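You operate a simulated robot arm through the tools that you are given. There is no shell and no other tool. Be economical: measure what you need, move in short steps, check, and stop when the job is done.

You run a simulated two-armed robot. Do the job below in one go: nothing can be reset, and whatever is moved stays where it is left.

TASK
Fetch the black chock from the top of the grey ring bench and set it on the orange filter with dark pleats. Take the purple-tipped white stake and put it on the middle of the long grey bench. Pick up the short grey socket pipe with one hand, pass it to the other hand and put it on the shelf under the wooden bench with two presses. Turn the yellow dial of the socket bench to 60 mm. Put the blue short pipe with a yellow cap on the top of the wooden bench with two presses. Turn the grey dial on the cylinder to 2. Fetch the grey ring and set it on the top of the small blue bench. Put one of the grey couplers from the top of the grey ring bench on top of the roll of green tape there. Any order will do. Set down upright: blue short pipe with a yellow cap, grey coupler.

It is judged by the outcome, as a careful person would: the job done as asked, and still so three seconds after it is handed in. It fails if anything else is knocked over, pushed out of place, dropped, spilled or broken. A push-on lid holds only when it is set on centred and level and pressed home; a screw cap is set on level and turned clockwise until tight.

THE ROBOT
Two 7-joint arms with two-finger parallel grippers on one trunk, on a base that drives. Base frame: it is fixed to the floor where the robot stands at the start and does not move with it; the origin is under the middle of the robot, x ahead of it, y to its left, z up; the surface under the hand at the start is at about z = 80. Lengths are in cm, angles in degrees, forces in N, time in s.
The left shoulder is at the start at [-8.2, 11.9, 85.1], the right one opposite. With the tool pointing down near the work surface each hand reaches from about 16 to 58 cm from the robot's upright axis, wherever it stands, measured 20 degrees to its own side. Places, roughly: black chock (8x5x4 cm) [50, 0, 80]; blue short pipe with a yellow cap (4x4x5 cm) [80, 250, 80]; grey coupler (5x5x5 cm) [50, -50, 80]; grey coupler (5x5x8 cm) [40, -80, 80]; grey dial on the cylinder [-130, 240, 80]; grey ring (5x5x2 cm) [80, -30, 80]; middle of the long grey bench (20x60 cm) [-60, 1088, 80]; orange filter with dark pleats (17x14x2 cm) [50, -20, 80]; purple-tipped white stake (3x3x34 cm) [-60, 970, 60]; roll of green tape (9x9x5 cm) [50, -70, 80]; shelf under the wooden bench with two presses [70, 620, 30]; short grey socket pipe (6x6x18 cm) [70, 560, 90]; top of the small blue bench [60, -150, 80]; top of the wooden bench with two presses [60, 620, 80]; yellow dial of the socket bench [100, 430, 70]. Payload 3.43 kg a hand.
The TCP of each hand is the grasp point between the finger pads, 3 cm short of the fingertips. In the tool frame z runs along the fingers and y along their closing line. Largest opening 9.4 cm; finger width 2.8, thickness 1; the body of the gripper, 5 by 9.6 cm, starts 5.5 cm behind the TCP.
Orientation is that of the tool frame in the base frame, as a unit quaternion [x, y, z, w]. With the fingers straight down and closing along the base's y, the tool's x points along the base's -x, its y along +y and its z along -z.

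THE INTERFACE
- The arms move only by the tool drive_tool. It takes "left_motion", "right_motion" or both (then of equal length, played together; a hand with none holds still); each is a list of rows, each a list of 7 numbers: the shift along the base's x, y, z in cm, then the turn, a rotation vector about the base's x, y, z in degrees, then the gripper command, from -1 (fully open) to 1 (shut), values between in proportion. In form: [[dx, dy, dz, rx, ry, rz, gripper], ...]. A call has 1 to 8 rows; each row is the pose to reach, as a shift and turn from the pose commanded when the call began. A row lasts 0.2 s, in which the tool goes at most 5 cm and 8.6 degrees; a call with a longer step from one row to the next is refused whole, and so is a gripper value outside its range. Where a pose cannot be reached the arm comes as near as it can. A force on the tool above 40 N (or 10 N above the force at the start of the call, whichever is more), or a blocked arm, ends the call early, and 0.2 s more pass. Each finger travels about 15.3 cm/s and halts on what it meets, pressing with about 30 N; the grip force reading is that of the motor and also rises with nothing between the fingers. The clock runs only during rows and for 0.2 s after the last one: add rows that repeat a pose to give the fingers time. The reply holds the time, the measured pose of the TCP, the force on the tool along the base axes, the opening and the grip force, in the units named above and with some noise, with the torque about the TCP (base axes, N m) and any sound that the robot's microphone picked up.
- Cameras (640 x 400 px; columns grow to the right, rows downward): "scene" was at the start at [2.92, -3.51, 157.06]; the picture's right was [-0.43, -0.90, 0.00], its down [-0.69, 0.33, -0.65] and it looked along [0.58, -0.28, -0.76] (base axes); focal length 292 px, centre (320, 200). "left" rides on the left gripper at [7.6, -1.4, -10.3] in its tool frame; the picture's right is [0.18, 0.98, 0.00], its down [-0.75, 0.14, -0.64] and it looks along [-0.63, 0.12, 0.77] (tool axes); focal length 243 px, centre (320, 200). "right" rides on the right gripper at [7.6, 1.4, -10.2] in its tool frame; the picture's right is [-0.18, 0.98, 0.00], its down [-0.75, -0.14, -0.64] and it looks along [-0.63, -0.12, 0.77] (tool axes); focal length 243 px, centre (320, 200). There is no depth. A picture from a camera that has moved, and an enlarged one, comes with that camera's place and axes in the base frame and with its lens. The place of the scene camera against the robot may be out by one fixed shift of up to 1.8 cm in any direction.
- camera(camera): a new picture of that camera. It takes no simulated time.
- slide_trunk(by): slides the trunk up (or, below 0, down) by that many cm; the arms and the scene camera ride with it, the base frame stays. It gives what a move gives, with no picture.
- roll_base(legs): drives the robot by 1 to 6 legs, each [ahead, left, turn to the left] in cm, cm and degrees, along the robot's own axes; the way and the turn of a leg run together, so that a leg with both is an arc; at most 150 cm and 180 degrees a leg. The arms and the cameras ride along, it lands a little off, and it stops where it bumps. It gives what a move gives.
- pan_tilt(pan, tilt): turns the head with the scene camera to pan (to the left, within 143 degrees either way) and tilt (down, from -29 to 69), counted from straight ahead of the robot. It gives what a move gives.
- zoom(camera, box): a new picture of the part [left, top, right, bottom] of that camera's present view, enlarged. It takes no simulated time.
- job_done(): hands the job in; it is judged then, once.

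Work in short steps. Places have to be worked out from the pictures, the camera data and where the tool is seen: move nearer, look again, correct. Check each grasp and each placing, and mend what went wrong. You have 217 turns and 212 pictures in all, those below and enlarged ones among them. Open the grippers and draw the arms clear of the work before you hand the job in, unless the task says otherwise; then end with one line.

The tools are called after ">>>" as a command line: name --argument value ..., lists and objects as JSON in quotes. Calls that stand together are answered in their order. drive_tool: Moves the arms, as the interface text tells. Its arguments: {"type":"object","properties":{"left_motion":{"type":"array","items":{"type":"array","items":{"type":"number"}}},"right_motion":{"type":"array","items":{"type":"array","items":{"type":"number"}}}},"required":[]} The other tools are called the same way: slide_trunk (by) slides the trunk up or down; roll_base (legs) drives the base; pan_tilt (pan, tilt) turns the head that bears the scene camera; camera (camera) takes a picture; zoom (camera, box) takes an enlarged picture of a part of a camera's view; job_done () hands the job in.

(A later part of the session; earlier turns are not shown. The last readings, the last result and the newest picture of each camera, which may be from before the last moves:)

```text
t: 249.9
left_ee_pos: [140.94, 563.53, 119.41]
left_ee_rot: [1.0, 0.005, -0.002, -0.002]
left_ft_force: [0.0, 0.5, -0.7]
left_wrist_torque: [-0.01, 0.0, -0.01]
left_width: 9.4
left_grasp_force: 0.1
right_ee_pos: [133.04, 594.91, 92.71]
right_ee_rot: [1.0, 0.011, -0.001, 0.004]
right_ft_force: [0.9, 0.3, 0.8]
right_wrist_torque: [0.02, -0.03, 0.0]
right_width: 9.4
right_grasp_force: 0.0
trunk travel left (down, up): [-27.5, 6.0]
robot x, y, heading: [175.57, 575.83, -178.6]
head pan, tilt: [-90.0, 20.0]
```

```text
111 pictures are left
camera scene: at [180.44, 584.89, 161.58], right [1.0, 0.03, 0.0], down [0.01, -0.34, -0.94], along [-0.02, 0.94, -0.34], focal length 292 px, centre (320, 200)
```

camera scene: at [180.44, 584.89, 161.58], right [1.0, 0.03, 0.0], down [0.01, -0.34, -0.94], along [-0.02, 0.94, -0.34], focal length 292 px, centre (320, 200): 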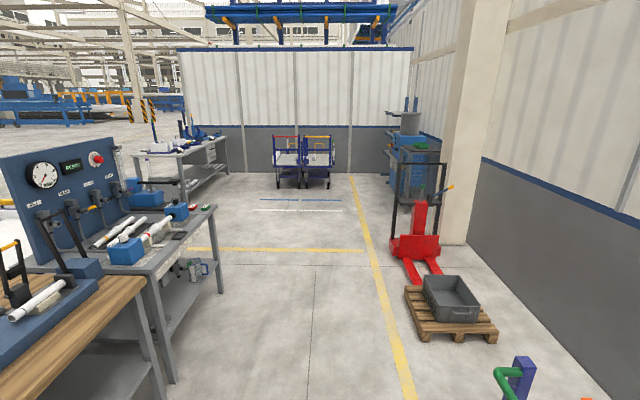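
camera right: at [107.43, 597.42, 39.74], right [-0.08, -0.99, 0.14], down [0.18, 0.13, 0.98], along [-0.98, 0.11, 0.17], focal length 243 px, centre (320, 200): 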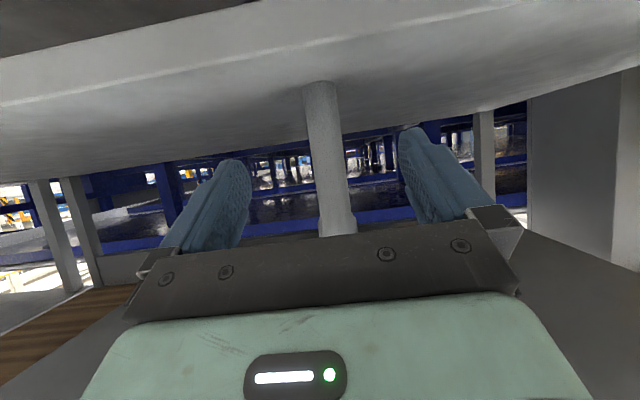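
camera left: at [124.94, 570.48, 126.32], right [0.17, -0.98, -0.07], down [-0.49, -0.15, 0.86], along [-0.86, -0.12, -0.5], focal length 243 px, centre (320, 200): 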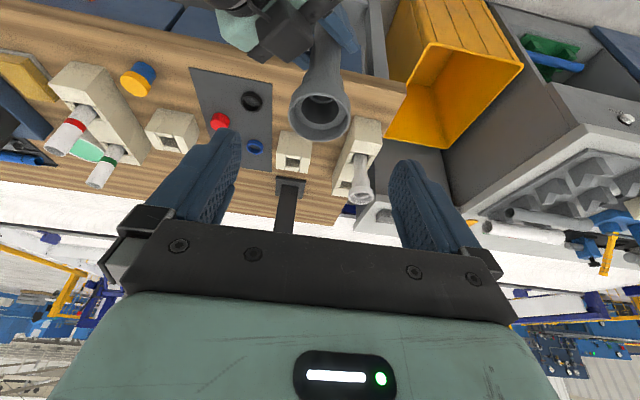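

Aisle toward +y is clear; the long grey bench appears around [-31…,1031]. Drive 290 cm along +y and look.

>>> roll_base --legs '[[0, -145, 0], [0, -145, 0]]'

>>> pan_tilt --pan -40 --tilt 20

>>> camera --camera "scene"

```text
t: 275.4
left_ee_pos: [135.01, 855.36, 119.48]
left_ee_rot: [1.0, 0.008, -0.002, -0.002]
left_ft_force: [-0.1, 0.3, -0.2]
left_wrist_torque: [0.04, -0.03, -0.02]
left_width: 9.41
left_grasp_force: 0.1
right_ee_pos: [126.87, 886.58, 92.78]
right_ee_rot: [1.0, 0.013, 0.0, 0.004]
right_ft_force: [1.2, 0.2, 0.2]
right_wrist_torque: [-0.02, -0.01, 0.04]
right_width: 9.39
right_grasp_force: 0.1
trunk travel left (down, up): [-27.5, 6.0]
robot x, y, heading: [169.85, 867.79, -178.2]
head pan, tilt: [-90.0, 20.0]
```

```text
t: 276.6
left_ee_pos: [135.01, 855.23, 119.45]
left_ee_rot: [1.0, 0.009, -0.001, -0.002]
left_ft_force: [0.0, -0.3, -0.1]
left_wrist_torque: [0.02, 0.03, -0.02]
left_width: 9.41
left_grasp_force: 0.1
right_ee_pos: [126.93, 886.52, 92.82]
right_ee_rot: [1.0, 0.014, 0.0, 0.003]
right_ft_force: [0.0, 0.8, 0.5]
right_wrist_torque: [-0.03, -0.01, -0.02]
right_width: 9.38
right_grasp_force: 0.0
trunk travel left (down, up): [-27.5, 6.0]
robot x, y, heading: [169.9, 867.58, -178.2]
head pan, tilt: [-40.0, 20.0]
```

```text
110 pictures are left
camera scene: at [167.39, 873.26, 161.58], right [0.62, 0.78, 0.0], down [0.27, -0.21, -0.94], along [-0.74, 0.58, -0.34], focal length 292 px, centre (320, 200)
```

scene: 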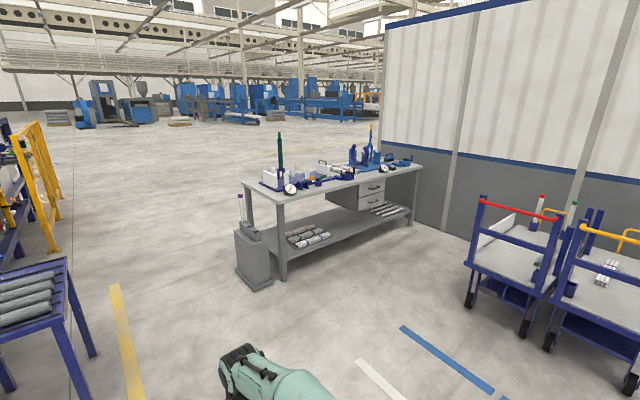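

>>> zoom --camera "scene" --box '[220, 120, 440, 300]'

```text
2.22 times, centred on (330, 210) of scene
camera zoom: at [167.39, 873.26, 161.58], right [0.62, 0.78, 0.0], down [0.27, -0.21, -0.94], along [-0.74, 0.58, -0.34], focal length 648 px, centre (298, 178)
```

zoom: 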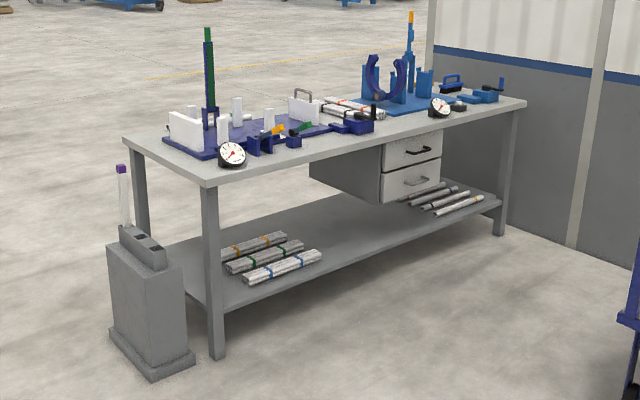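

The stake stands in a pedestal near [-60,966] (exposed z≈55–80) beside the long bench (x −96…−26, y 982–1183). Drive to about (20,940), facing it.

>>> roll_base --legs '[[0, -72, 0], [75, 0, 0], [60, 0, 0]]'

>>> pan_tilt --pan -20 --tilt 40

>>> camera --camera "scene"

```text
t: 290.0
left_ee_pos: [-0.98, 921.9, 119.45]
left_ee_rot: [1.0, 0.012, -0.002, -0.002]
left_ft_force: [0.0, -0.2, 0.2]
left_wrist_torque: [0.0, -0.02, 0.0]
left_width: 9.42
left_grasp_force: 0.0
right_ee_pos: [-9.36, 953.01, 92.83]
right_ee_rot: [1.0, 0.017, -0.001, 0.003]
right_ft_force: [0.0, 0.2, -0.8]
right_wrist_torque: [-0.01, -0.03, 0.0]
right_width: 9.42
right_grasp_force: 0.1
trunk travel left (down, up): [-27.5, 6.0]
robot x, y, heading: [33.73, 934.17, -177.5]
head pan, tilt: [-40.0, 20.0]
```

```text
t: 290.8
left_ee_pos: [-0.85, 921.8, 119.43]
left_ee_rot: [1.0, 0.012, -0.002, -0.002]
left_ft_force: [-0.2, -0.3, 0.2]
left_wrist_torque: [-0.02, 0.02, -0.01]
left_width: 9.39
left_grasp_force: 0.1
right_ee_pos: [-9.27, 953.09, 92.72]
right_ee_rot: [1.0, 0.017, 0.0, 0.004]
right_ft_force: [-0.2, -0.5, 0.6]
right_wrist_torque: [0.03, 0.03, -0.05]
right_width: 9.41
right_grasp_force: 0.0
trunk travel left (down, up): [-27.5, 6.0]
robot x, y, heading: [34.15, 933.99, -177.9]
head pan, tilt: [-20.0, 40.0]
```

```text
108 pictures are left
camera scene: at [30.65, 936.96, 158.44], right [0.31, 0.95, 0.0], down [0.61, -0.2, -0.77], along [-0.73, 0.24, -0.64], focal length 292 px, centre (320, 200)
```

scene: 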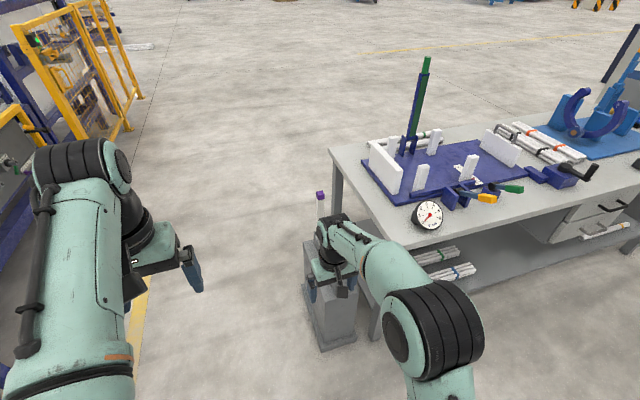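

Stake top ≈[-61,967,80.5]. Drive 28 cm ahead, lower the trunk 18 cm, and pitch the right hand to horizontal.

>>> roll_base --legs '[[26, 0, -2]]'

>>> slide_trunk --by -18

>>> drive_tool --right_motion '[[-1, 0, 0, 0, 8.5, 0, -1], [-2, 0, 0, 0, 17, 0, -1], [-3, 0, 0, 0, 25.5, 0, -1], [-4, 0, 0, 0, 34, 0, -1], [-5, 0, 0, 0, 42.5, 0, -1], [-6, 0, 0, 0, 51, 0, -1], [-7, 0, 0, 0, 59.5, 0, -1], [-7, 0, 0, 0, 68, 0, -1]]'

>>> drive_tool --right_motion '[[0, 1, -2, 0, 8, 0, -1], [0, 2, -4, 0, 15, 0, -1], [0, 4, -6, 0, 22, 0, -1], [0, 6, -8, 0, 22, 0, -1], [0, 6, -8, 0, 22, 0, -1]]'

>>> camera --camera "right"

>>> camera --camera "scene"

```text
t: 292.7
left_ee_pos: [-27.38, 923.03, 119.49]
left_ee_rot: [1.0, -0.01, -0.002, -0.002]
left_ft_force: [-0.3, 0.2, 0.5]
left_wrist_torque: [-0.01, -0.01, 0.01]
left_width: 9.41
left_grasp_force: 0.1
right_ee_pos: [-34.46, 954.63, 92.64]
right_ee_rot: [1.0, -0.004, 0.0, 0.003]
right_ft_force: [-0.2, 0.2, 0.5]
right_wrist_torque: [-0.02, -0.03, 0.0]
right_width: 9.42
right_grasp_force: 0.1
trunk travel left (down, up): [-27.5, 6.0]
robot x, y, heading: [7.91, 933.79, 179.5]
head pan, tilt: [-20.0, 40.0]
```

```text
t: 294.7
left_ee_pos: [-27.45, 923.02, 101.5]
left_ee_rot: [1.0, -0.01, -0.002, -0.003]
left_ft_force: [-1.1, -0.1, -0.4]
left_wrist_torque: [-0.01, 0.0, 0.0]
left_width: 9.4
left_grasp_force: 0.1
right_ee_pos: [-34.34, 954.49, 74.82]
right_ee_rot: [1.0, -0.006, -0.001, 0.003]
right_ft_force: [-0.4, 0.2, 0.2]
right_wrist_torque: [0.04, 0.02, 0.01]
right_width: 9.41
right_grasp_force: 0.1
trunk travel left (down, up): [-9.5, 24.0]
robot x, y, heading: [7.77, 933.81, 179.8]
head pan, tilt: [-20.0, 40.0]
```

```text
t: 296.5
left_ee_pos: [-27.45, 922.92, 101.39]
left_ee_rot: [1.0, -0.01, -0.002, -0.001]
left_ft_force: [0.7, 0.1, 0.5]
left_wrist_torque: [0.01, -0.01, -0.02]
left_width: 9.39
left_grasp_force: 0.0
right_ee_pos: [-41.27, 954.62, 74.82]
right_ee_rot: [0.829, -0.002, -0.56, 0.006]
right_ft_force: [-0.2, -0.5, -0.2]
right_wrist_torque: [0.0, -0.01, -0.02]
right_width: 9.4
right_grasp_force: 0.0
trunk travel left (down, up): [-9.5, 24.0]
robot x, y, heading: [8.1, 933.88, 179.6]
head pan, tilt: [-20.0, 40.0]
```

```text
t: 297.7
left_ee_pos: [-27.37, 922.84, 101.36]
left_ee_rot: [1.0, -0.011, -0.002, -0.001]
left_ft_force: [0.0, 0.1, 0.4]
left_wrist_torque: [0.02, 0.04, 0.0]
left_width: 9.4
left_grasp_force: 0.1
right_ee_pos: [-41.31, 960.57, 66.64]
right_ee_rot: [-0.707, 0.0, 0.708, -0.007]
right_ft_force: [0.3, -0.3, -0.1]
right_wrist_torque: [-0.01, 0.02, 0.04]
right_width: 9.43
right_grasp_force: 0.0
trunk travel left (down, up): [-9.5, 24.0]
robot x, y, heading: [8.34, 933.85, 179.3]
head pan, tilt: [-20.0, 40.0]
```

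```text
107 pictures are left
camera right: at [-30.98, 959.19, 58.98], right [0.01, -0.98, 0.19], down [0.64, 0.15, 0.75], along [-0.77, 0.12, 0.63], focal length 243 px, centre (320, 200)
```

right: 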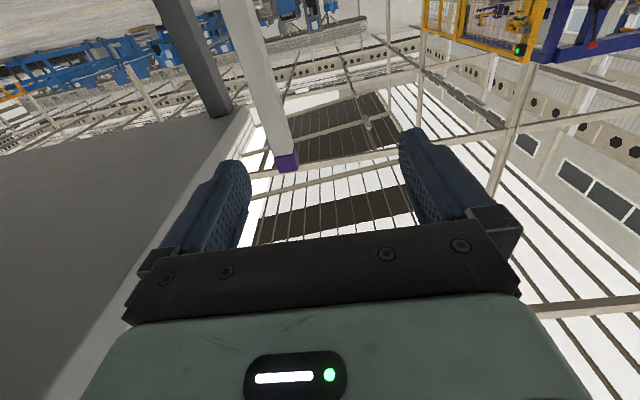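

```text
106 pictures are left
camera scene: at [2.5, 936.7, 140.08], right [0.35, 0.94, 0.0], down [0.6, -0.22, -0.77], along [-0.72, 0.27, -0.64], focal length 292 px, centre (320, 200)
```

scene: 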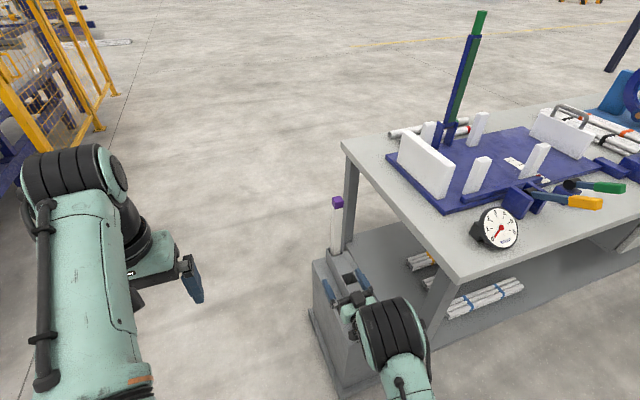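

>>> zoom --camera "scene" --box '[280, 180, 440, 390]'

```text
1.90 times, centred on (360, 285) of scene
camera zoom: at [2.5, 936.7, 140.08], right [0.35, 0.94, 0.0], down [0.6, -0.22, -0.77], along [-0.72, 0.27, -0.64], focal length 555 px, centre (244, 38)
```

zoom: 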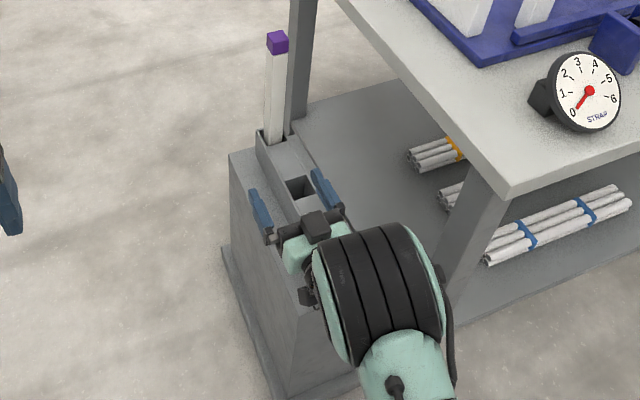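

The stake is square, standing in the far slot. Raise the hand to z≈72, align y to 967, and look again for triangulation.

>>> drive_tool --right_motion '[[0, 2, 2, 0, 0, 0, -1], [0, 4, 4, 0, 0, 0, -1], [0, 6.4, 5.4, 0, 0, 0, -1], [0, 6.4, 5.4, 0, 0, 0, -1]]'

>>> camera --camera "right"

```text
t: 298.7
left_ee_pos: [-27.4, 922.98, 101.51]
left_ee_rot: [1.0, -0.011, -0.002, -0.001]
left_ft_force: [-0.9, -0.4, 0.6]
left_wrist_torque: [0.01, 0.01, 0.0]
left_width: 9.37
left_grasp_force: 0.0
right_ee_pos: [-41.35, 966.81, 72.13]
right_ee_rot: [-0.707, 0.001, 0.707, -0.007]
right_ft_force: [0.0, 0.6, -0.3]
right_wrist_torque: [-0.02, -0.01, -0.03]
right_width: 9.41
right_grasp_force: 0.0
trunk travel left (down, up): [-9.5, 24.0]
robot x, y, heading: [7.65, 933.49, 179.6]
head pan, tilt: [-20.0, 40.0]
```

```text
104 pictures are left
camera right: at [-31.01, 965.54, 64.55], right [0.01, -0.98, 0.19], down [0.64, 0.15, 0.75], along [-0.77, 0.12, 0.63], focal length 243 px, centre (320, 200)
```

right: 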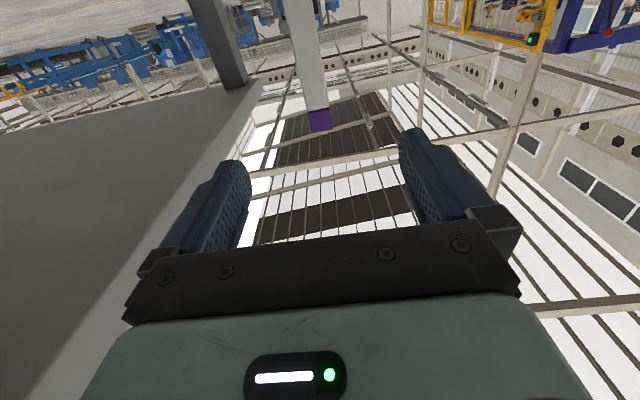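

Stake axis ≈[-64.2,968.2], top z≈79. Centre in y and drive 15 cm ahead.

>>> drive_tool --right_motion '[[0, 1.4, 0, 0, 0, 0, -1], [0, 1.4, 0, 0, 0, 0, -1]]'

>>> roll_base --legs '[[15, 0, 0]]'

>>> camera --camera "right"

```text
t: 299.3
left_ee_pos: [-27.36, 923.02, 101.49]
left_ee_rot: [1.0, -0.011, -0.003, -0.001]
left_ft_force: [0.1, -0.1, -0.5]
left_wrist_torque: [0.02, 0.04, 0.03]
left_width: 9.41
left_grasp_force: 0.0
right_ee_pos: [-41.44, 968.28, 72.09]
right_ee_rot: [-0.707, 0.001, 0.708, -0.006]
right_ft_force: [0.5, -0.3, -0.4]
right_wrist_torque: [-0.01, -0.03, 0.03]
right_width: 9.42
right_grasp_force: 0.0
trunk travel left (down, up): [-9.5, 24.0]
robot x, y, heading: [8.23, 933.89, 179.4]
head pan, tilt: [-20.0, 40.0]
```

```text
t: 300.6
left_ee_pos: [-42.17, 923.08, 101.49]
left_ee_rot: [1.0, -0.01, -0.001, -0.002]
left_ft_force: [-0.9, 0.5, -0.4]
left_wrist_torque: [0.02, 0.0, -0.01]
left_width: 9.41
left_grasp_force: 0.1
right_ee_pos: [-56.19, 968.26, 72.14]
right_ee_rot: [-0.707, 0.001, 0.707, -0.006]
right_ft_force: [-0.3, 0.7, 0.2]
right_wrist_torque: [0.01, 0.01, 0.02]
right_width: 9.4
right_grasp_force: 0.0
trunk travel left (down, up): [-9.5, 24.0]
robot x, y, heading: [-6.85, 934.14, 179.5]
head pan, tilt: [-20.0, 40.0]
```

```text
103 pictures are left
camera right: at [-45.92, 966.96, 64.54], right [0.01, -0.98, 0.19], down [0.64, 0.15, 0.75], along [-0.77, 0.12, 0.63], focal length 243 px, centre (320, 200)
```

right: 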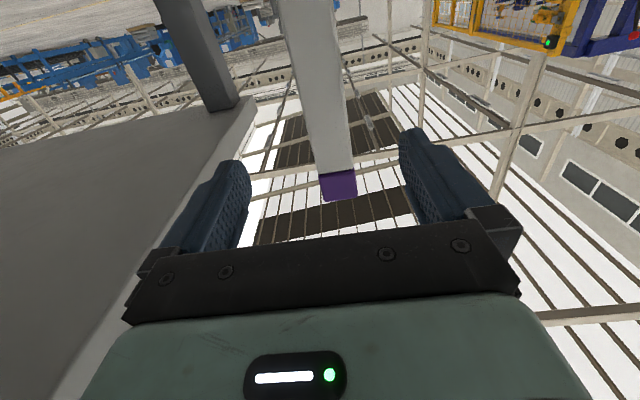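

Advance 7.2 cm and grip.

>>> drive_tool --right_motion '[[-2.5, -0.2, 0, 0, 0, 0, -1], [-5, -0.4, 0, 0, 0, 0, -1], [-7.2, -0.4, 0, 0, 0, 0, -1], [-7.2, -0.4, 0, 0, 0, 0, -1], [-7.2, -0.4, 0, 0, 0, 0, 0.2], [-7.2, -0.4, 0, 0, 0, 0, 1], [-7.2, -0.4, 0, 0, 0, 0, 1]]'

>>> camera --camera "right"

```text
t: 302.2
left_ee_pos: [-42.25, 923.05, 101.47]
left_ee_rot: [1.0, -0.011, -0.002, -0.001]
left_ft_force: [-0.8, -0.7, 0.3]
left_wrist_torque: [-0.01, -0.03, 0.01]
left_width: 9.39
left_grasp_force: 0.0
right_ee_pos: [-63.27, 967.87, 72.18]
right_ee_rot: [-0.707, 0.001, 0.707, -0.007]
right_ft_force: [-0.4, 0.2, 0.6]
right_wrist_torque: [-0.05, 0.2, 0.0]
right_width: 3.42
right_grasp_force: 30.0
trunk travel left (down, up): [-9.5, 24.0]
robot x, y, heading: [-6.71, 934.06, 179.7]
head pan, tilt: [-20.0, 40.0]
```

```text
102 pictures are left
camera right: at [-52.94, 966.61, 64.63], right [0.01, -0.98, 0.19], down [0.64, 0.15, 0.75], along [-0.77, 0.12, 0.63], focal length 243 px, centre (320, 200)
```

right: 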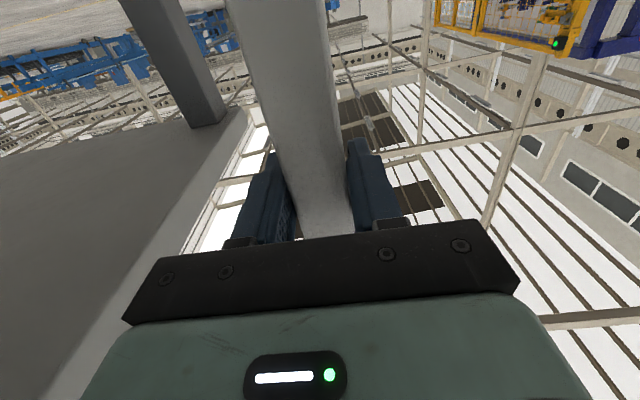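

Gripped. Lift straight up with the trunk (+18), then back away 30 cm.

>>> slide_trunk --by 18

>>> camera --camera "scene"

```text
t: 304.2
left_ee_pos: [-42.18, 923.0, 119.4]
left_ee_rot: [1.0, -0.011, -0.002, -0.002]
left_ft_force: [0.0, 0.8, -0.3]
left_wrist_torque: [-0.01, 0.0, 0.01]
left_width: 9.41
left_grasp_force: 0.0
right_ee_pos: [-63.35, 967.97, 90.05]
right_ee_rot: [-0.707, 0.001, 0.707, -0.006]
right_ft_force: [0.4, -0.6, -3.0]
right_wrist_torque: [0.0, -0.03, 0.02]
right_width: 3.39
right_grasp_force: 30.1
trunk travel left (down, up): [-27.5, 6.0]
robot x, y, heading: [-6.93, 934.26, 179.5]
head pan, tilt: [-20.0, 40.0]
```

```text
101 pictures are left
camera scene: at [-10.0, 936.82, 158.43], right [0.35, 0.94, 0.0], down [0.6, -0.22, -0.77], along [-0.72, 0.27, -0.64], focal length 292 px, centre (320, 200)
```

scene: 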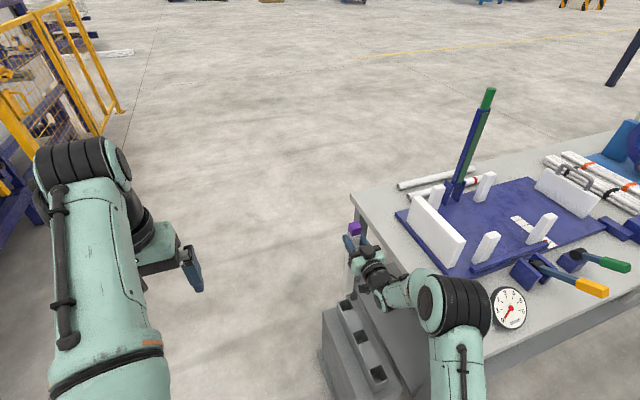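

Stake lifted. Back away 40 cm, clear of the pedestal.

>>> drive_tool --right_motion '[[0, 0, 2, 0, 0, 0, 1], [0, 0, 5, 0, 0, 0, 1], [0, 0, 5, 0, 0, 0, 1]]'

>>> roll_base --legs '[[-45, 0, 0]]'

>>> drive_tool --right_motion '[[0, 0, 1, 8.5, 0, 0, 1], [0, 0, 2, 17, 0, 0, 1], [0, 0, 3, 25.5, 0, 0, 1], [0, 0, 4, 34, 0, 0, 1], [0, 0, 5, 42.5, 0, 0, 1], [0, 0, 6, 51, 0, 0, 1], [0, 0, 7, 59.5, 0, 0, 1], [0, 0, 8, 68, 0, 0, 1]]'

>>> drive_tool --right_motion '[[0, 0, 0, 8, 0, 0, 1], [0, 0, 0, 16, 0, 0, 1], [0, 0, 0, 22, 0, 0, 1]]'

>>> camera --camera "right"

```text
t: 305.0
left_ee_pos: [-42.22, 923.17, 119.44]
left_ee_rot: [1.0, -0.01, -0.002, -0.002]
left_ft_force: [-1.2, 0.0, 0.1]
left_wrist_torque: [-0.03, 0.0, 0.03]
left_width: 9.39
left_grasp_force: 0.1
right_ee_pos: [-63.23, 967.87, 95.21]
right_ee_rot: [0.707, -0.002, -0.707, 0.006]
right_ft_force: [0.5, 0.9, -3.2]
right_wrist_torque: [-0.02, -0.03, 0.0]
right_width: 3.43
right_grasp_force: 29.9
trunk travel left (down, up): [-27.5, 6.0]
robot x, y, heading: [-6.86, 934.21, 179.8]
head pan, tilt: [-20.0, 40.0]
```

```text
t: 307.7
left_ee_pos: [2.52, 922.77, 119.48]
left_ee_rot: [1.0, -0.009, -0.001, -0.002]
left_ft_force: [0.8, -0.8, 0.6]
left_wrist_torque: [0.0, 0.03, -0.01]
left_width: 9.45
left_grasp_force: 0.0
right_ee_pos: [-18.66, 967.51, 95.12]
right_ee_rot: [-0.707, 0.0, 0.707, -0.007]
right_ft_force: [-0.3, 0.4, -2.6]
right_wrist_torque: [-0.01, -0.04, -0.02]
right_width: 3.43
right_grasp_force: 29.3
trunk travel left (down, up): [-27.5, 6.0]
robot x, y, heading: [37.72, 933.86, 179.8]
head pan, tilt: [-20.0, 40.0]
```

```text
t: 309.5
left_ee_pos: [2.62, 922.67, 119.48]
left_ee_rot: [1.0, -0.009, -0.001, -0.001]
left_ft_force: [0.9, -0.7, 0.7]
left_wrist_torque: [0.0, -0.02, 0.02]
left_width: 9.41
left_grasp_force: 0.0
right_ee_pos: [-18.75, 967.52, 103.15]
right_ee_rot: [0.589, 0.396, -0.586, -0.39]
right_ft_force: [0.4, 0.4, -3.6]
right_wrist_torque: [-0.3, -0.02, -0.03]
right_width: 3.42
right_grasp_force: 30.0
trunk travel left (down, up): [-27.5, 6.0]
robot x, y, heading: [37.91, 933.66, 179.8]
head pan, tilt: [-20.0, 40.0]
```

```text
t: 310.3
left_ee_pos: [2.58, 922.75, 119.5]
left_ee_rot: [1.0, -0.009, -0.002, -0.002]
left_ft_force: [0.3, 0.2, 0.3]
left_wrist_torque: [0.03, -0.01, 0.02]
left_width: 9.39
left_grasp_force: 0.0
right_ee_pos: [-18.73, 967.5, 103.09]
right_ee_rot: [0.505, 0.501, -0.499, -0.495]
right_ft_force: [-0.7, -1.3, -2.8]
right_wrist_torque: [-0.32, -0.03, -0.02]
right_width: 3.43
right_grasp_force: 30.0
trunk travel left (down, up): [-27.5, 6.0]
robot x, y, heading: [37.83, 933.49, 180.0]
head pan, tilt: [-20.0, 40.0]
```

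```text
100 pictures are left
camera right: at [-8.38, 975.22, 101.76], right [0.01, -0.19, -0.98], down [0.64, -0.75, 0.15], along [-0.77, -0.63, 0.12], focal length 243 px, centre (320, 200)
```

right: 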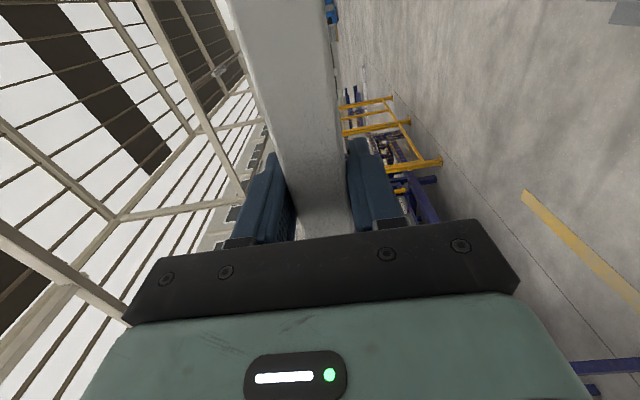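

Stake is horizontal along y. Pitch the hand down (−68°), then drive along to the bench middle.

>>> drive_tool --right_motion '[[0, 0, 0, 0, -8.5, 0, 1], [0, 0, 0, 0, -17, 0, 1], [0, 0, 0, 0, -25.5, 0, 1], [0, 0, 0, 0, -34, 0, 1], [0, 0, 0, 0, -42.5, 0, 1], [0, 0, 0, 0, -51, 0, 1], [0, 0, 0, 0, -59.5, 0, 1], [0, 0, 0, 0, -68, 0, 1]]'

>>> roll_base --legs '[[0, -125, 0]]'

>>> pan_tilt --pan -10 --tilt 40

>>> camera --camera "scene"

```text
t: 312.1
left_ee_pos: [2.4, 922.98, 119.41]
left_ee_rot: [1.0, -0.009, -0.002, -0.002]
left_ft_force: [-0.1, 0.8, -0.1]
left_wrist_torque: [-0.04, 0.01, 0.01]
left_width: 9.4
left_grasp_force: 0.1
right_ee_pos: [-18.83, 967.69, 102.91]
right_ee_rot: [0.7, 0.691, -0.13, -0.129]
right_ft_force: [-0.6, 0.6, -3.0]
right_wrist_torque: [-0.31, -0.02, 0.03]
right_width: 3.44
right_grasp_force: 29.8
right hand out of reach, approached as far as the arm can: row 4
trunk travel left (down, up): [-27.5, 6.0]
robot x, y, heading: [37.62, 933.71, 179.8]
head pan, tilt: [-20.0, 40.0]
```

```text
t: 323.3
left_ee_pos: [2.85, 1047.6, 119.37]
left_ee_rot: [1.0, -0.009, -0.001, -0.002]
left_ft_force: [0.1, 0.1, 0.5]
left_wrist_torque: [-0.03, 0.02, -0.01]
left_width: 9.41
left_grasp_force: 0.0
right_ee_pos: [-18.38, 1092.42, 103.13]
right_ee_rot: [0.698, 0.692, -0.133, -0.13]
right_ft_force: [0.1, 0.4, -2.3]
right_wrist_torque: [-0.33, 0.0, 0.03]
right_width: 3.42
right_grasp_force: 30.0
trunk travel left (down, up): [-27.5, 6.0]
robot x, y, heading: [38.53, 1058.54, 179.8]
head pan, tilt: [-20.0, 40.0]
```

```text
t: 324.0
left_ee_pos: [2.99, 1047.51, 119.43]
left_ee_rot: [1.0, -0.008, -0.002, -0.001]
left_ft_force: [-0.1, -0.3, -0.2]
left_wrist_torque: [-0.01, 0.0, 0.0]
left_width: 9.4
left_grasp_force: 0.0
right_ee_pos: [-18.42, 1092.18, 103.07]
right_ee_rot: [0.698, 0.692, -0.132, -0.129]
right_ft_force: [-0.5, 0.6, -1.9]
right_wrist_torque: [-0.35, -0.01, 0.02]
right_width: 3.41
right_grasp_force: 30.4
trunk travel left (down, up): [-27.5, 6.0]
robot x, y, heading: [38.1, 1058.65, 180.1]
head pan, tilt: [-10.0, 40.0]
```

```text
99 pictures are left
camera scene: at [34.62, 1060.02, 158.44], right [0.18, 0.98, 0.0], down [0.63, -0.11, -0.77], along [-0.75, 0.14, -0.64], focal length 292 px, centre (320, 200)
```

scene: 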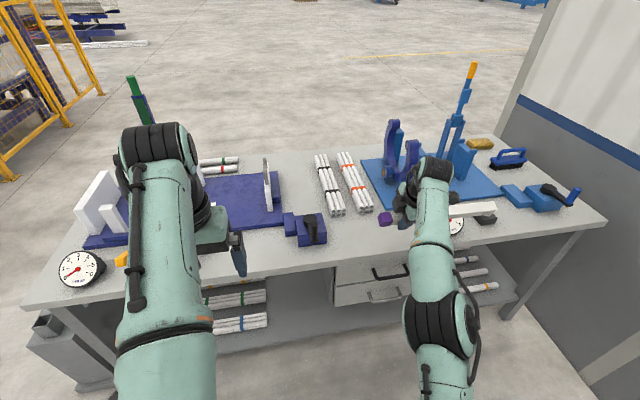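

>>> zoom --camera "scene" --box '[260, 130, 480, 270]'

```text
2.86 times, centred on (370, 200) of scene
camera zoom: at [34.62, 1060.02, 158.44], right [0.18, 0.98, 0.0], down [0.63, -0.11, -0.77], along [-0.75, 0.14, -0.64], focal length 833 px, centre (177, 200)
```

zoom: 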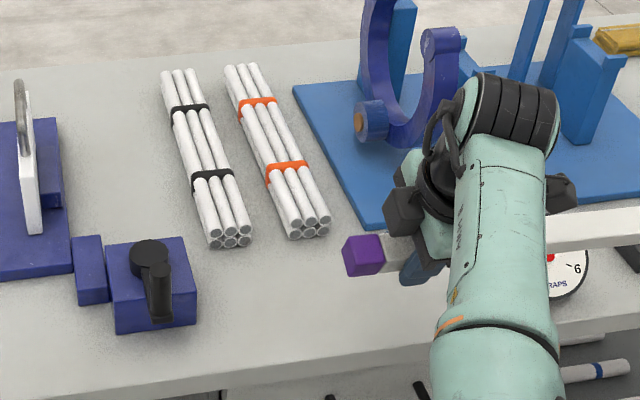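

The two pipe bundles fill the exact middle; free areas are a front strip and a strip (y≈1063–1080) beside the bundles. I'll first lay the stake on the free front strip (x≈−38, y 1078–1112), then regrasp it at its other end to lay it lengthwise beside the bundle. Make the tool vertical and drive in.

>>> drive_tool --right_motion '[[1, 0, 0, 0, -7.5, 0, 1], [3, 0, 0, 0, -15, 0, 1], [5, 0, 0, 0, -22, 0, 1], [5, 0, 0, 0, -22, 0, 1]]'

>>> roll_base --legs '[[24, 7, 0]]'

>>> camera --camera "right"

>>> camera --camera "scene"

```text
t: 325.0
left_ee_pos: [2.85, 1047.79, 119.43]
left_ee_rot: [1.0, -0.008, -0.001, -0.001]
left_ft_force: [-0.8, 0.6, -0.5]
left_wrist_torque: [-0.02, -0.01, 0.03]
left_width: 9.38
left_grasp_force: 0.1
right_ee_pos: [-11.17, 1091.42, 102.93]
right_ee_rot: [0.711, 0.703, 0.005, 0.006]
right_ft_force: [-0.1, -0.4, -3.2]
right_wrist_torque: [-0.34, 0.0, 0.0]
right_width: 3.43
right_grasp_force: 29.9
right hand out of reach, approached as far as the arm can: row 1, 2, 3, 4
trunk travel left (down, up): [-27.5, 6.0]
robot x, y, heading: [38.42, 1058.78, 179.7]
head pan, tilt: [-10.0, 40.0]
```

```text
t: 326.9
left_ee_pos: [-20.81, 1040.35, 119.46]
left_ee_rot: [1.0, -0.005, -0.002, -0.002]
left_ft_force: [-0.4, -0.2, 0.5]
left_wrist_torque: [-0.04, -0.01, -0.02]
left_width: 9.4
left_grasp_force: 0.0
right_ee_pos: [-35.03, 1083.92, 103.03]
right_ee_rot: [0.708, 0.706, 0.004, 0.004]
right_ft_force: [-0.5, -0.6, -3.1]
right_wrist_torque: [-0.32, 0.01, 0.0]
right_width: 3.44
right_grasp_force: 29.8
trunk travel left (down, up): [-27.5, 6.0]
robot x, y, heading: [14.4, 1052.12, -179.6]
head pan, tilt: [-10.0, 40.0]
```

```text
97 pictures are left
camera right: at [-33.69, 1091.7, 113.24], right [0.98, -0.19, 0.01], down [-0.15, -0.75, 0.64], along [-0.11, -0.63, -0.77], focal length 243 px, centre (320, 200)
```

right: 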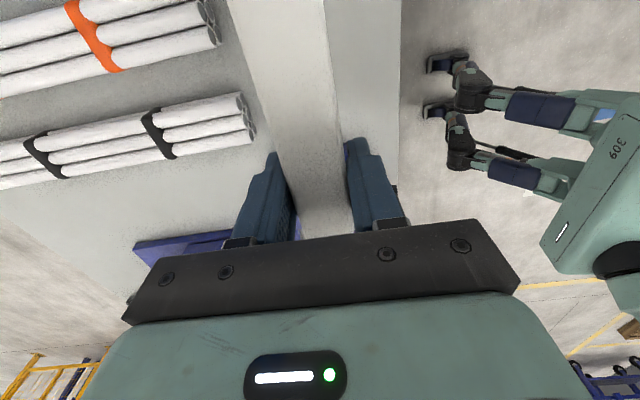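

```text
96 pictures are left
camera scene: at [10.82, 1052.97, 158.43], right [0.17, 0.99, 0.0], down [0.63, -0.11, -0.77], along [-0.75, 0.13, -0.64], focal length 292 px, centre (320, 200)
```

scene: 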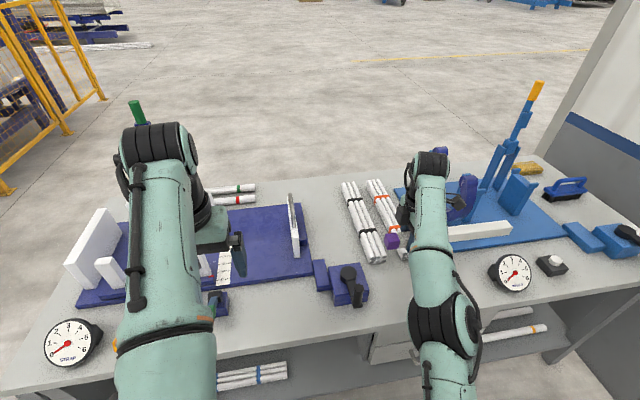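

Front strip is x −44.6…−25. Lower the stake there with TCP at [-35.3,1086], long end slightly down.

>>> drive_tool --right_motion '[[-0.1, 1.5, -4, -1, 0, 0, 1], [-0.2, 2.1, -8, -2, 0, 0, 1], [-0.2, 2.1, -12, -2.8, 0, 0, 1], [-0.2, 2.1, -15, -2.8, 0, 0, 1], [-0.2, 2.1, -17, -2.8, 0, 0, 1], [-0.2, 2.1, -17, -2.8, 0, 0, 1]]'

>>> camera --camera "right"

>>> zoom --camera "scene" --box '[300, 180, 560, 320]'

```text
t: 328.2
left_ee_pos: [-20.84, 1040.33, 119.52]
left_ee_rot: [1.0, -0.006, -0.002, -0.002]
left_ft_force: [0.4, 0.4, 0.4]
left_wrist_torque: [0.01, 0.01, 0.03]
left_width: 9.39
left_grasp_force: 0.0
right_ee_pos: [-35.35, 1085.83, 86.09]
right_ee_rot: [0.708, 0.706, -0.014, 0.021]
right_ft_force: [-0.2, 0.2, -2.9]
right_wrist_torque: [-0.33, -0.01, 0.0]
right_width: 3.42
right_grasp_force: 29.5
trunk travel left (down, up): [-27.5, 6.0]
robot x, y, heading: [14.4, 1051.55, -179.6]
head pan, tilt: [-10.0, 40.0]
```

```text
95 pictures are left
camera right: at [-33.88, 1094.15, 95.84], right [0.98, -0.19, 0.02], down [-0.15, -0.72, 0.68], along [-0.11, -0.67, -0.74], focal length 243 px, centre (320, 200)
```

right: 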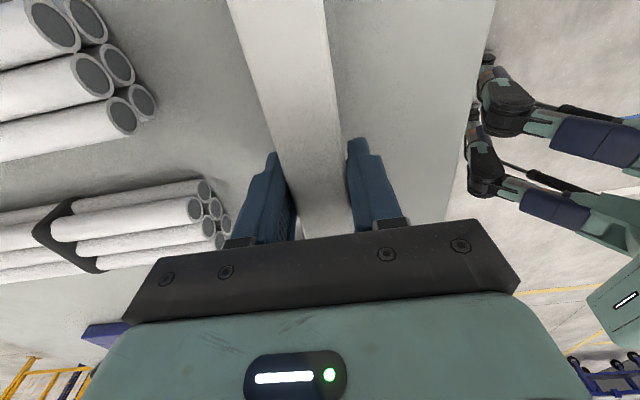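

```text
2.46 times, centred on (430, 250) of scene
camera zoom: at [10.87, 1052.98, 158.44], right [0.17, 0.99, 0.0], down [0.63, -0.11, -0.77], along [-0.75, 0.13, -0.64], focal length 718 px, centre (49, 77)
```

zoom: 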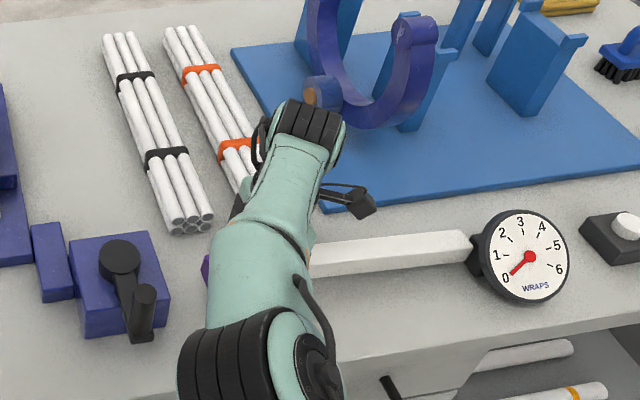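

The far end is ~2 cm from the gauge; shift −1.2 in y and lower to contact.

>>> drive_tool --right_motion '[[0, -1.2, 0, 0, 0, 0, 1], [0, -1.2, -1, 0, 0, 0, 1], [0, -1.2, -1.8, 0, 0, 0, 1], [0, -1.2, -2.3, 0, 0, 0, 1], [0, -1.2, -2.7, 0, 0, 0, 1], [0, -1.2, -3.0, 0, 0, 0, 1]]'

>>> camera --camera "right"

```text
t: 329.6
left_ee_pos: [-20.57, 1040.23, 119.47]
left_ee_rot: [1.0, -0.005, -0.002, -0.002]
left_ft_force: [-1.5, -0.3, -0.6]
left_wrist_torque: [-0.03, 0.0, 0.02]
left_width: 9.38
left_grasp_force: 0.1
right_ee_pos: [-35.31, 1084.65, 83.17]
right_ee_rot: [0.708, 0.706, -0.015, 0.02]
right_ft_force: [0.4, -1.9, 4.1]
right_wrist_torque: [0.85, 0.12, -0.01]
right_width: 3.42
right_grasp_force: 29.7
trunk travel left (down, up): [-27.5, 6.0]
robot x, y, heading: [14.4, 1051.39, -180.0]
head pan, tilt: [-10.0, 40.0]
```

```text
93 pictures are left
camera right: at [-33.86, 1092.95, 93.01], right [0.98, -0.19, 0.02], down [-0.15, -0.72, 0.68], along [-0.11, -0.67, -0.74], focal length 243 px, centre (320, 200)
```

right: 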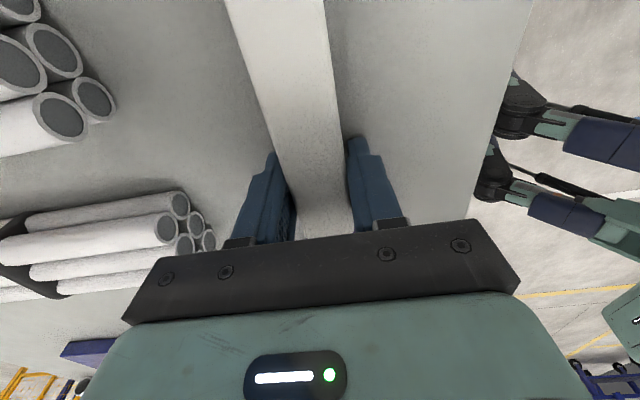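

Long end touches the bench; release gently.

>>> drive_tool --right_motion '[[0, 0, 0, 0, 0, 0, 0.25], [0, 0, 0, 0, 0, 0, 0.0], [0, 0, 0, 0, 0, 0, -0.3], [0, 0, 4, 2.8, 0, 0, -0.3], [0, 0, 8, 2.8, 0, 0, -0.6], [0, 0, 12, 2.8, 0, 0, -1], [0, 0, 15, 2.8, 0, 0, -1]]'

>>> camera --camera "right"

>>> camera --camera "scene"

```text
t: 331.2
left_ee_pos: [-20.77, 1040.3, 119.56]
left_ee_rot: [1.0, -0.005, -0.003, -0.002]
left_ft_force: [-0.3, -0.7, 0.3]
left_wrist_torque: [0.02, -0.02, -0.03]
left_width: 9.41
left_grasp_force: 0.3
right_ee_pos: [-35.31, 1084.94, 97.92]
right_ee_rot: [0.708, 0.706, 0.004, 0.004]
right_ft_force: [-0.8, -0.4, 0.7]
right_wrist_torque: [0.02, -0.02, 0.0]
right_width: 9.41
right_grasp_force: 0.0
trunk travel left (down, up): [-27.5, 6.0]
robot x, y, heading: [14.42, 1051.28, -179.7]
head pan, tilt: [-10.0, 40.0]
```

```text
92 pictures are left
camera right: at [-33.9, 1092.63, 108.37], right [0.98, -0.19, 0.01], down [-0.15, -0.75, 0.64], along [-0.11, -0.63, -0.77], focal length 243 px, centre (320, 200)
```

right: 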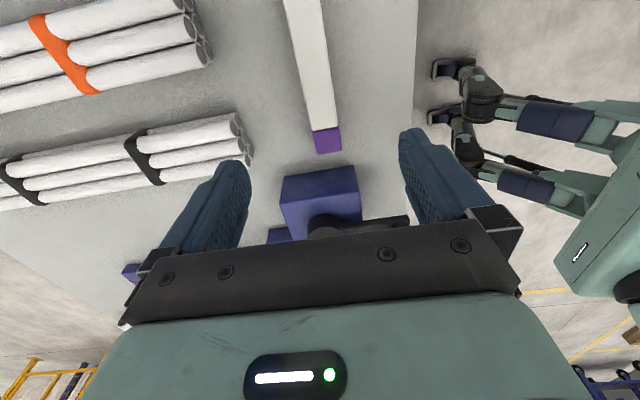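

```text
91 pictures are left
camera scene: at [10.91, 1052.97, 158.44], right [0.17, 0.99, 0.0], down [0.63, -0.11, -0.77], along [-0.76, 0.13, -0.64], focal length 292 px, centre (320, 200)
```

scene: 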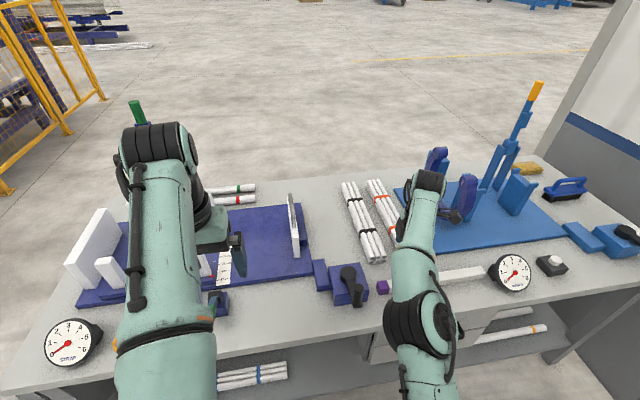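

By the bench's proportions (≈70×200), the "middle 20×60" is likely x −70…−50, so I'll relocate the stake into the clear strip beside the bundle (y≈1072, lengthwise in x), placing it from the bench's back side. First regrasp at y≈1103: drive 20 cm along +y.

>>> roll_base --legs '[[0, -19, 0]]'

>>> camera --camera "right"

```text
t: 333.5
left_ee_pos: [-20.81, 1059.25, 119.42]
left_ee_rot: [1.0, -0.006, -0.002, -0.002]
left_ft_force: [-0.2, 0.4, -0.5]
left_wrist_torque: [-0.03, 0.0, 0.0]
left_width: 9.41
left_grasp_force: 0.0
right_ee_pos: [-35.33, 1103.87, 97.94]
right_ee_rot: [0.708, 0.706, 0.003, 0.004]
right_ft_force: [-0.1, -0.3, 0.3]
right_wrist_torque: [0.0, -0.02, -0.03]
right_width: 9.43
right_grasp_force: 0.1
trunk travel left (down, up): [-27.5, 6.0]
robot x, y, heading: [14.15, 1070.81, -180.0]
head pan, tilt: [-10.0, 40.0]
```

```text
90 pictures are left
camera right: at [-33.92, 1111.54, 108.32], right [0.98, -0.19, 0.01], down [-0.15, -0.75, 0.64], along [-0.11, -0.63, -0.77], focal length 243 px, centre (320, 200)
```

right: 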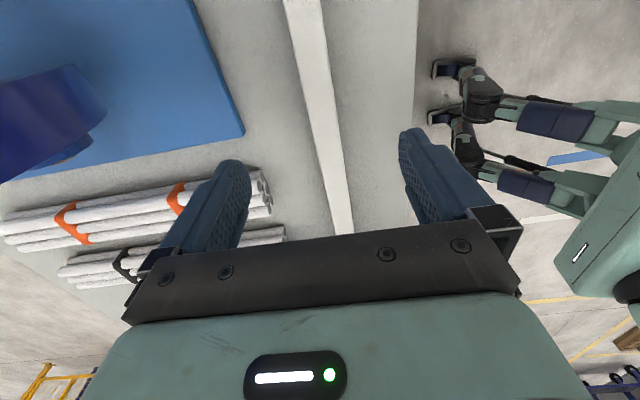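

Stake directly below. Descend to z≈83.3, close, and lift.

>>> drive_tool --right_motion '[[-0.1, -0.5, -4, 0, 0, 0, -0.4], [-0.1, -0.8, -8, 0, 0, 0, -0.4], [-0.1, -0.8, -12, 0, 0, 0, -0.4], [-0.1, -0.8, -14.5, 0, 0, 0, -0.4], [-0.1, -0.8, -14.5, 0, 0, 0, 0.5], [-0.1, -0.8, -14.5, 0, 0, 0, 1], [-0.1, -0.8, -14.5, 0, 0, 0, 1]]'

>>> drive_tool --right_motion '[[0, 0, 4, 0, 0, 0, 1], [0, 0, 8, 0, 0, 0, 1], [0, 0, 12, 0, 0, 0, 1], [2, 0, 16, 0, 0, 0, 1], [5, 0, 20, 0, 0, 0, 1]]'

>>> camera --camera "right"

```text
t: 335.1
left_ee_pos: [-20.87, 1059.29, 119.47]
left_ee_rot: [1.0, -0.006, -0.002, -0.002]
left_ft_force: [-0.3, -0.7, 0.9]
left_wrist_torque: [0.02, 0.0, 0.0]
left_width: 9.4
left_grasp_force: 0.0
right_ee_pos: [-35.6, 1102.91, 83.43]
right_ee_rot: [0.709, 0.705, 0.003, 0.004]
right_ft_force: [-0.5, -0.2, -0.2]
right_wrist_torque: [0.28, 0.06, 0.02]
right_width: 2.97
right_grasp_force: 30.1
trunk travel left (down, up): [-27.5, 6.0]
robot x, y, heading: [14.43, 1070.71, -179.8]
head pan, tilt: [-10.0, 40.0]
```

```text
t: 336.3
left_ee_pos: [-20.67, 1059.2, 119.56]
left_ee_rot: [1.0, -0.006, -0.003, -0.001]
left_ft_force: [0.1, -0.2, -1.0]
left_wrist_torque: [0.01, 0.04, -0.02]
left_width: 9.39
left_grasp_force: 0.0
right_ee_pos: [-30.23, 1102.87, 103.67]
right_ee_rot: [0.708, 0.706, 0.004, 0.004]
right_ft_force: [0.2, -0.5, -2.4]
right_wrist_torque: [0.22, -0.02, -0.03]
right_width: 2.98
right_grasp_force: 30.1
trunk travel left (down, up): [-27.5, 6.0]
robot x, y, heading: [14.35, 1070.69, -180.1]
head pan, tilt: [-10.0, 40.0]
```

```text
89 pictures are left
camera right: at [-28.7, 1110.63, 113.94], right [0.98, -0.19, 0.01], down [-0.15, -0.75, 0.64], along [-0.11, -0.63, -0.77], focal length 243 px, centre (320, 200)
```

right: 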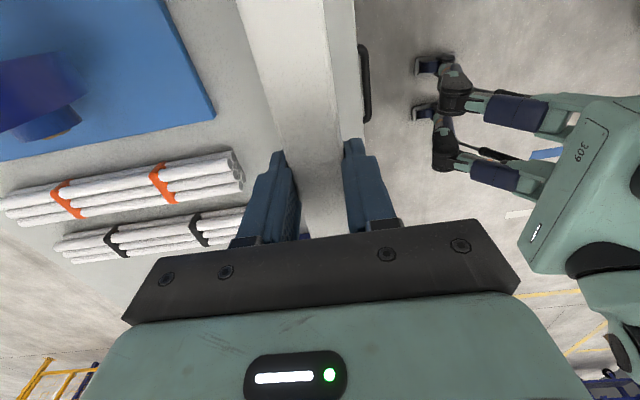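

Regrasped. Back off 46 cm, then yaw the hand −90° so the stake points forward.

>>> roll_base --legs '[[-46, 0, 0]]'

>>> drive_tool --right_motion '[[0, -1, 0, 0, 0, -8.5, 1], [0, -2, 0, 0, 0, -17, 1], [0, -3, 0, 0, 0, -25.5, 1], [0, -4, 0, 0, 0, -34, 1], [0, -5, 0, 0, 0, -42.5, 1], [0, -6, 0, 0, 0, -51, 1], [0, -7, 0, 0, 0, -59.5, 1], [0, -8, 0, 0, 0, -68, 1]]'

>>> drive_tool --right_motion '[[0, -2, 1, 0, 0, -8, 1], [0, -4, 2, 0, 0, -16, 1], [0, -5, 3, 0, 0, -22, 1]]'

>>> roll_base --legs '[[0, 100, 0], [0, 68, 0], [0, 0, 180], [-100, 0, 0], [-95, 0, 0]]'

>>> pan_tilt --pan 50 --tilt 30

>>> camera --camera "scene"

```text
t: 339.1
left_ee_pos: [24.85, 1059.51, 119.49]
left_ee_rot: [1.0, -0.011, -0.002, -0.002]
left_ft_force: [0.5, -0.2, -0.3]
left_wrist_torque: [-0.01, -0.02, -0.01]
left_width: 9.41
left_grasp_force: 0.0
right_ee_pos: [15.94, 1103.25, 103.55]
right_ee_rot: [0.712, 0.702, 0.004, 0.004]
right_ft_force: [0.1, 0.4, -2.9]
right_wrist_torque: [0.2, 0.0, 0.01]
right_width: 2.97
right_grasp_force: 30.1
trunk travel left (down, up): [-27.5, 6.0]
robot x, y, heading: [59.83, 1070.42, 179.6]
head pan, tilt: [-10.0, 40.0]
```

```text
t: 340.9
left_ee_pos: [24.8, 1059.5, 119.43]
left_ee_rot: [1.0, -0.011, -0.002, -0.002]
left_ft_force: [0.3, -0.5, 0.1]
left_wrist_torque: [-0.01, 0.0, -0.03]
left_width: 9.42
left_grasp_force: 0.1
right_ee_pos: [15.91, 1095.26, 103.61]
right_ee_rot: [0.983, 0.182, 0.001, 0.005]
right_ft_force: [1.0, -0.2, -3.2]
right_wrist_torque: [0.07, -0.21, -0.03]
right_width: 2.94
right_grasp_force: 29.9
trunk travel left (down, up): [-27.5, 6.0]
robot x, y, heading: [60.06, 1070.48, 179.6]
head pan, tilt: [-10.0, 40.0]
```

```text
t: 341.7
left_ee_pos: [24.99, 1059.41, 119.52]
left_ee_rot: [1.0, -0.012, -0.002, -0.002]
left_ft_force: [0.7, -0.2, 0.7]
left_wrist_torque: [0.02, -0.05, 0.01]
left_width: 9.41
left_grasp_force: 0.0
right_ee_pos: [15.79, 1090.21, 106.58]
right_ee_rot: [1.0, -0.008, 0.0, 0.006]
right_ft_force: [-0.4, -0.9, -2.6]
right_wrist_torque: [0.01, -0.23, 0.01]
right_width: 2.96
right_grasp_force: 29.7
trunk travel left (down, up): [-27.5, 6.0]
robot x, y, heading: [60.12, 1070.47, 179.5]
head pan, tilt: [-10.0, 40.0]
```

```text
t: 373.5
left_ee_pos: [-100.23, 917.94, 119.4]
left_ee_rot: [0.019, 1.0, -0.002, 0.002]
left_ft_force: [0.2, -0.9, 0.6]
left_wrist_torque: [0.03, 0.01, 0.05]
left_width: 9.39
left_grasp_force: 0.0
right_ee_pos: [-91.7, 887.12, 106.5]
right_ee_rot: [0.015, 1.0, 0.006, 0.0]
right_ft_force: [0.1, 0.5, -3.1]
right_wrist_torque: [0.04, 0.2, 0.0]
right_width: 2.98
right_grasp_force: 30.0
trunk travel left (down, up): [-27.5, 6.0]
robot x, y, heading: [-135.61, 907.55, -1.2]
head pan, tilt: [-10.0, 40.0]
```

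```text
t: 374.8
left_ee_pos: [-100.25, 918.06, 119.5]
left_ee_rot: [0.018, 1.0, -0.003, 0.002]
left_ft_force: [0.0, 0.0, -0.5]
left_wrist_torque: [0.01, 0.0, -0.03]
left_width: 9.38
left_grasp_force: 0.1
right_ee_pos: [-91.67, 887.02, 106.6]
right_ee_rot: [0.014, 1.0, 0.006, 0.0]
right_ft_force: [0.0, -0.4, -2.5]
right_wrist_torque: [0.02, 0.24, -0.01]
right_width: 2.96
right_grasp_force: 29.6
trunk travel left (down, up): [-27.5, 6.0]
robot x, y, heading: [-135.84, 907.63, -1.4]
head pan, tilt: [50.0, 30.0]
```

```text
88 pictures are left
camera scene: at [-133.81, 914.33, 159.97], right [0.75, -0.66, 0.0], down [-0.33, -0.38, -0.87], along [0.57, 0.65, -0.5], focal length 292 px, centre (320, 200)
```

scene: 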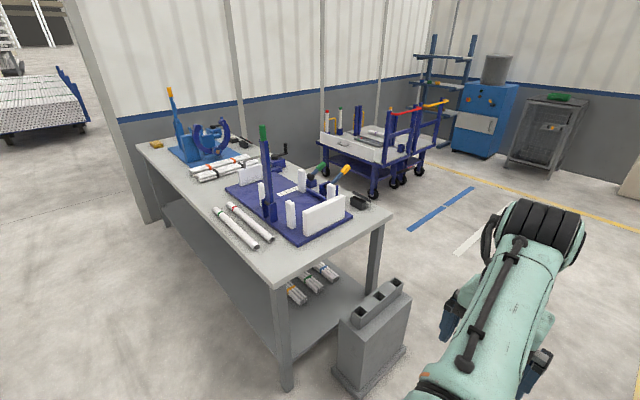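

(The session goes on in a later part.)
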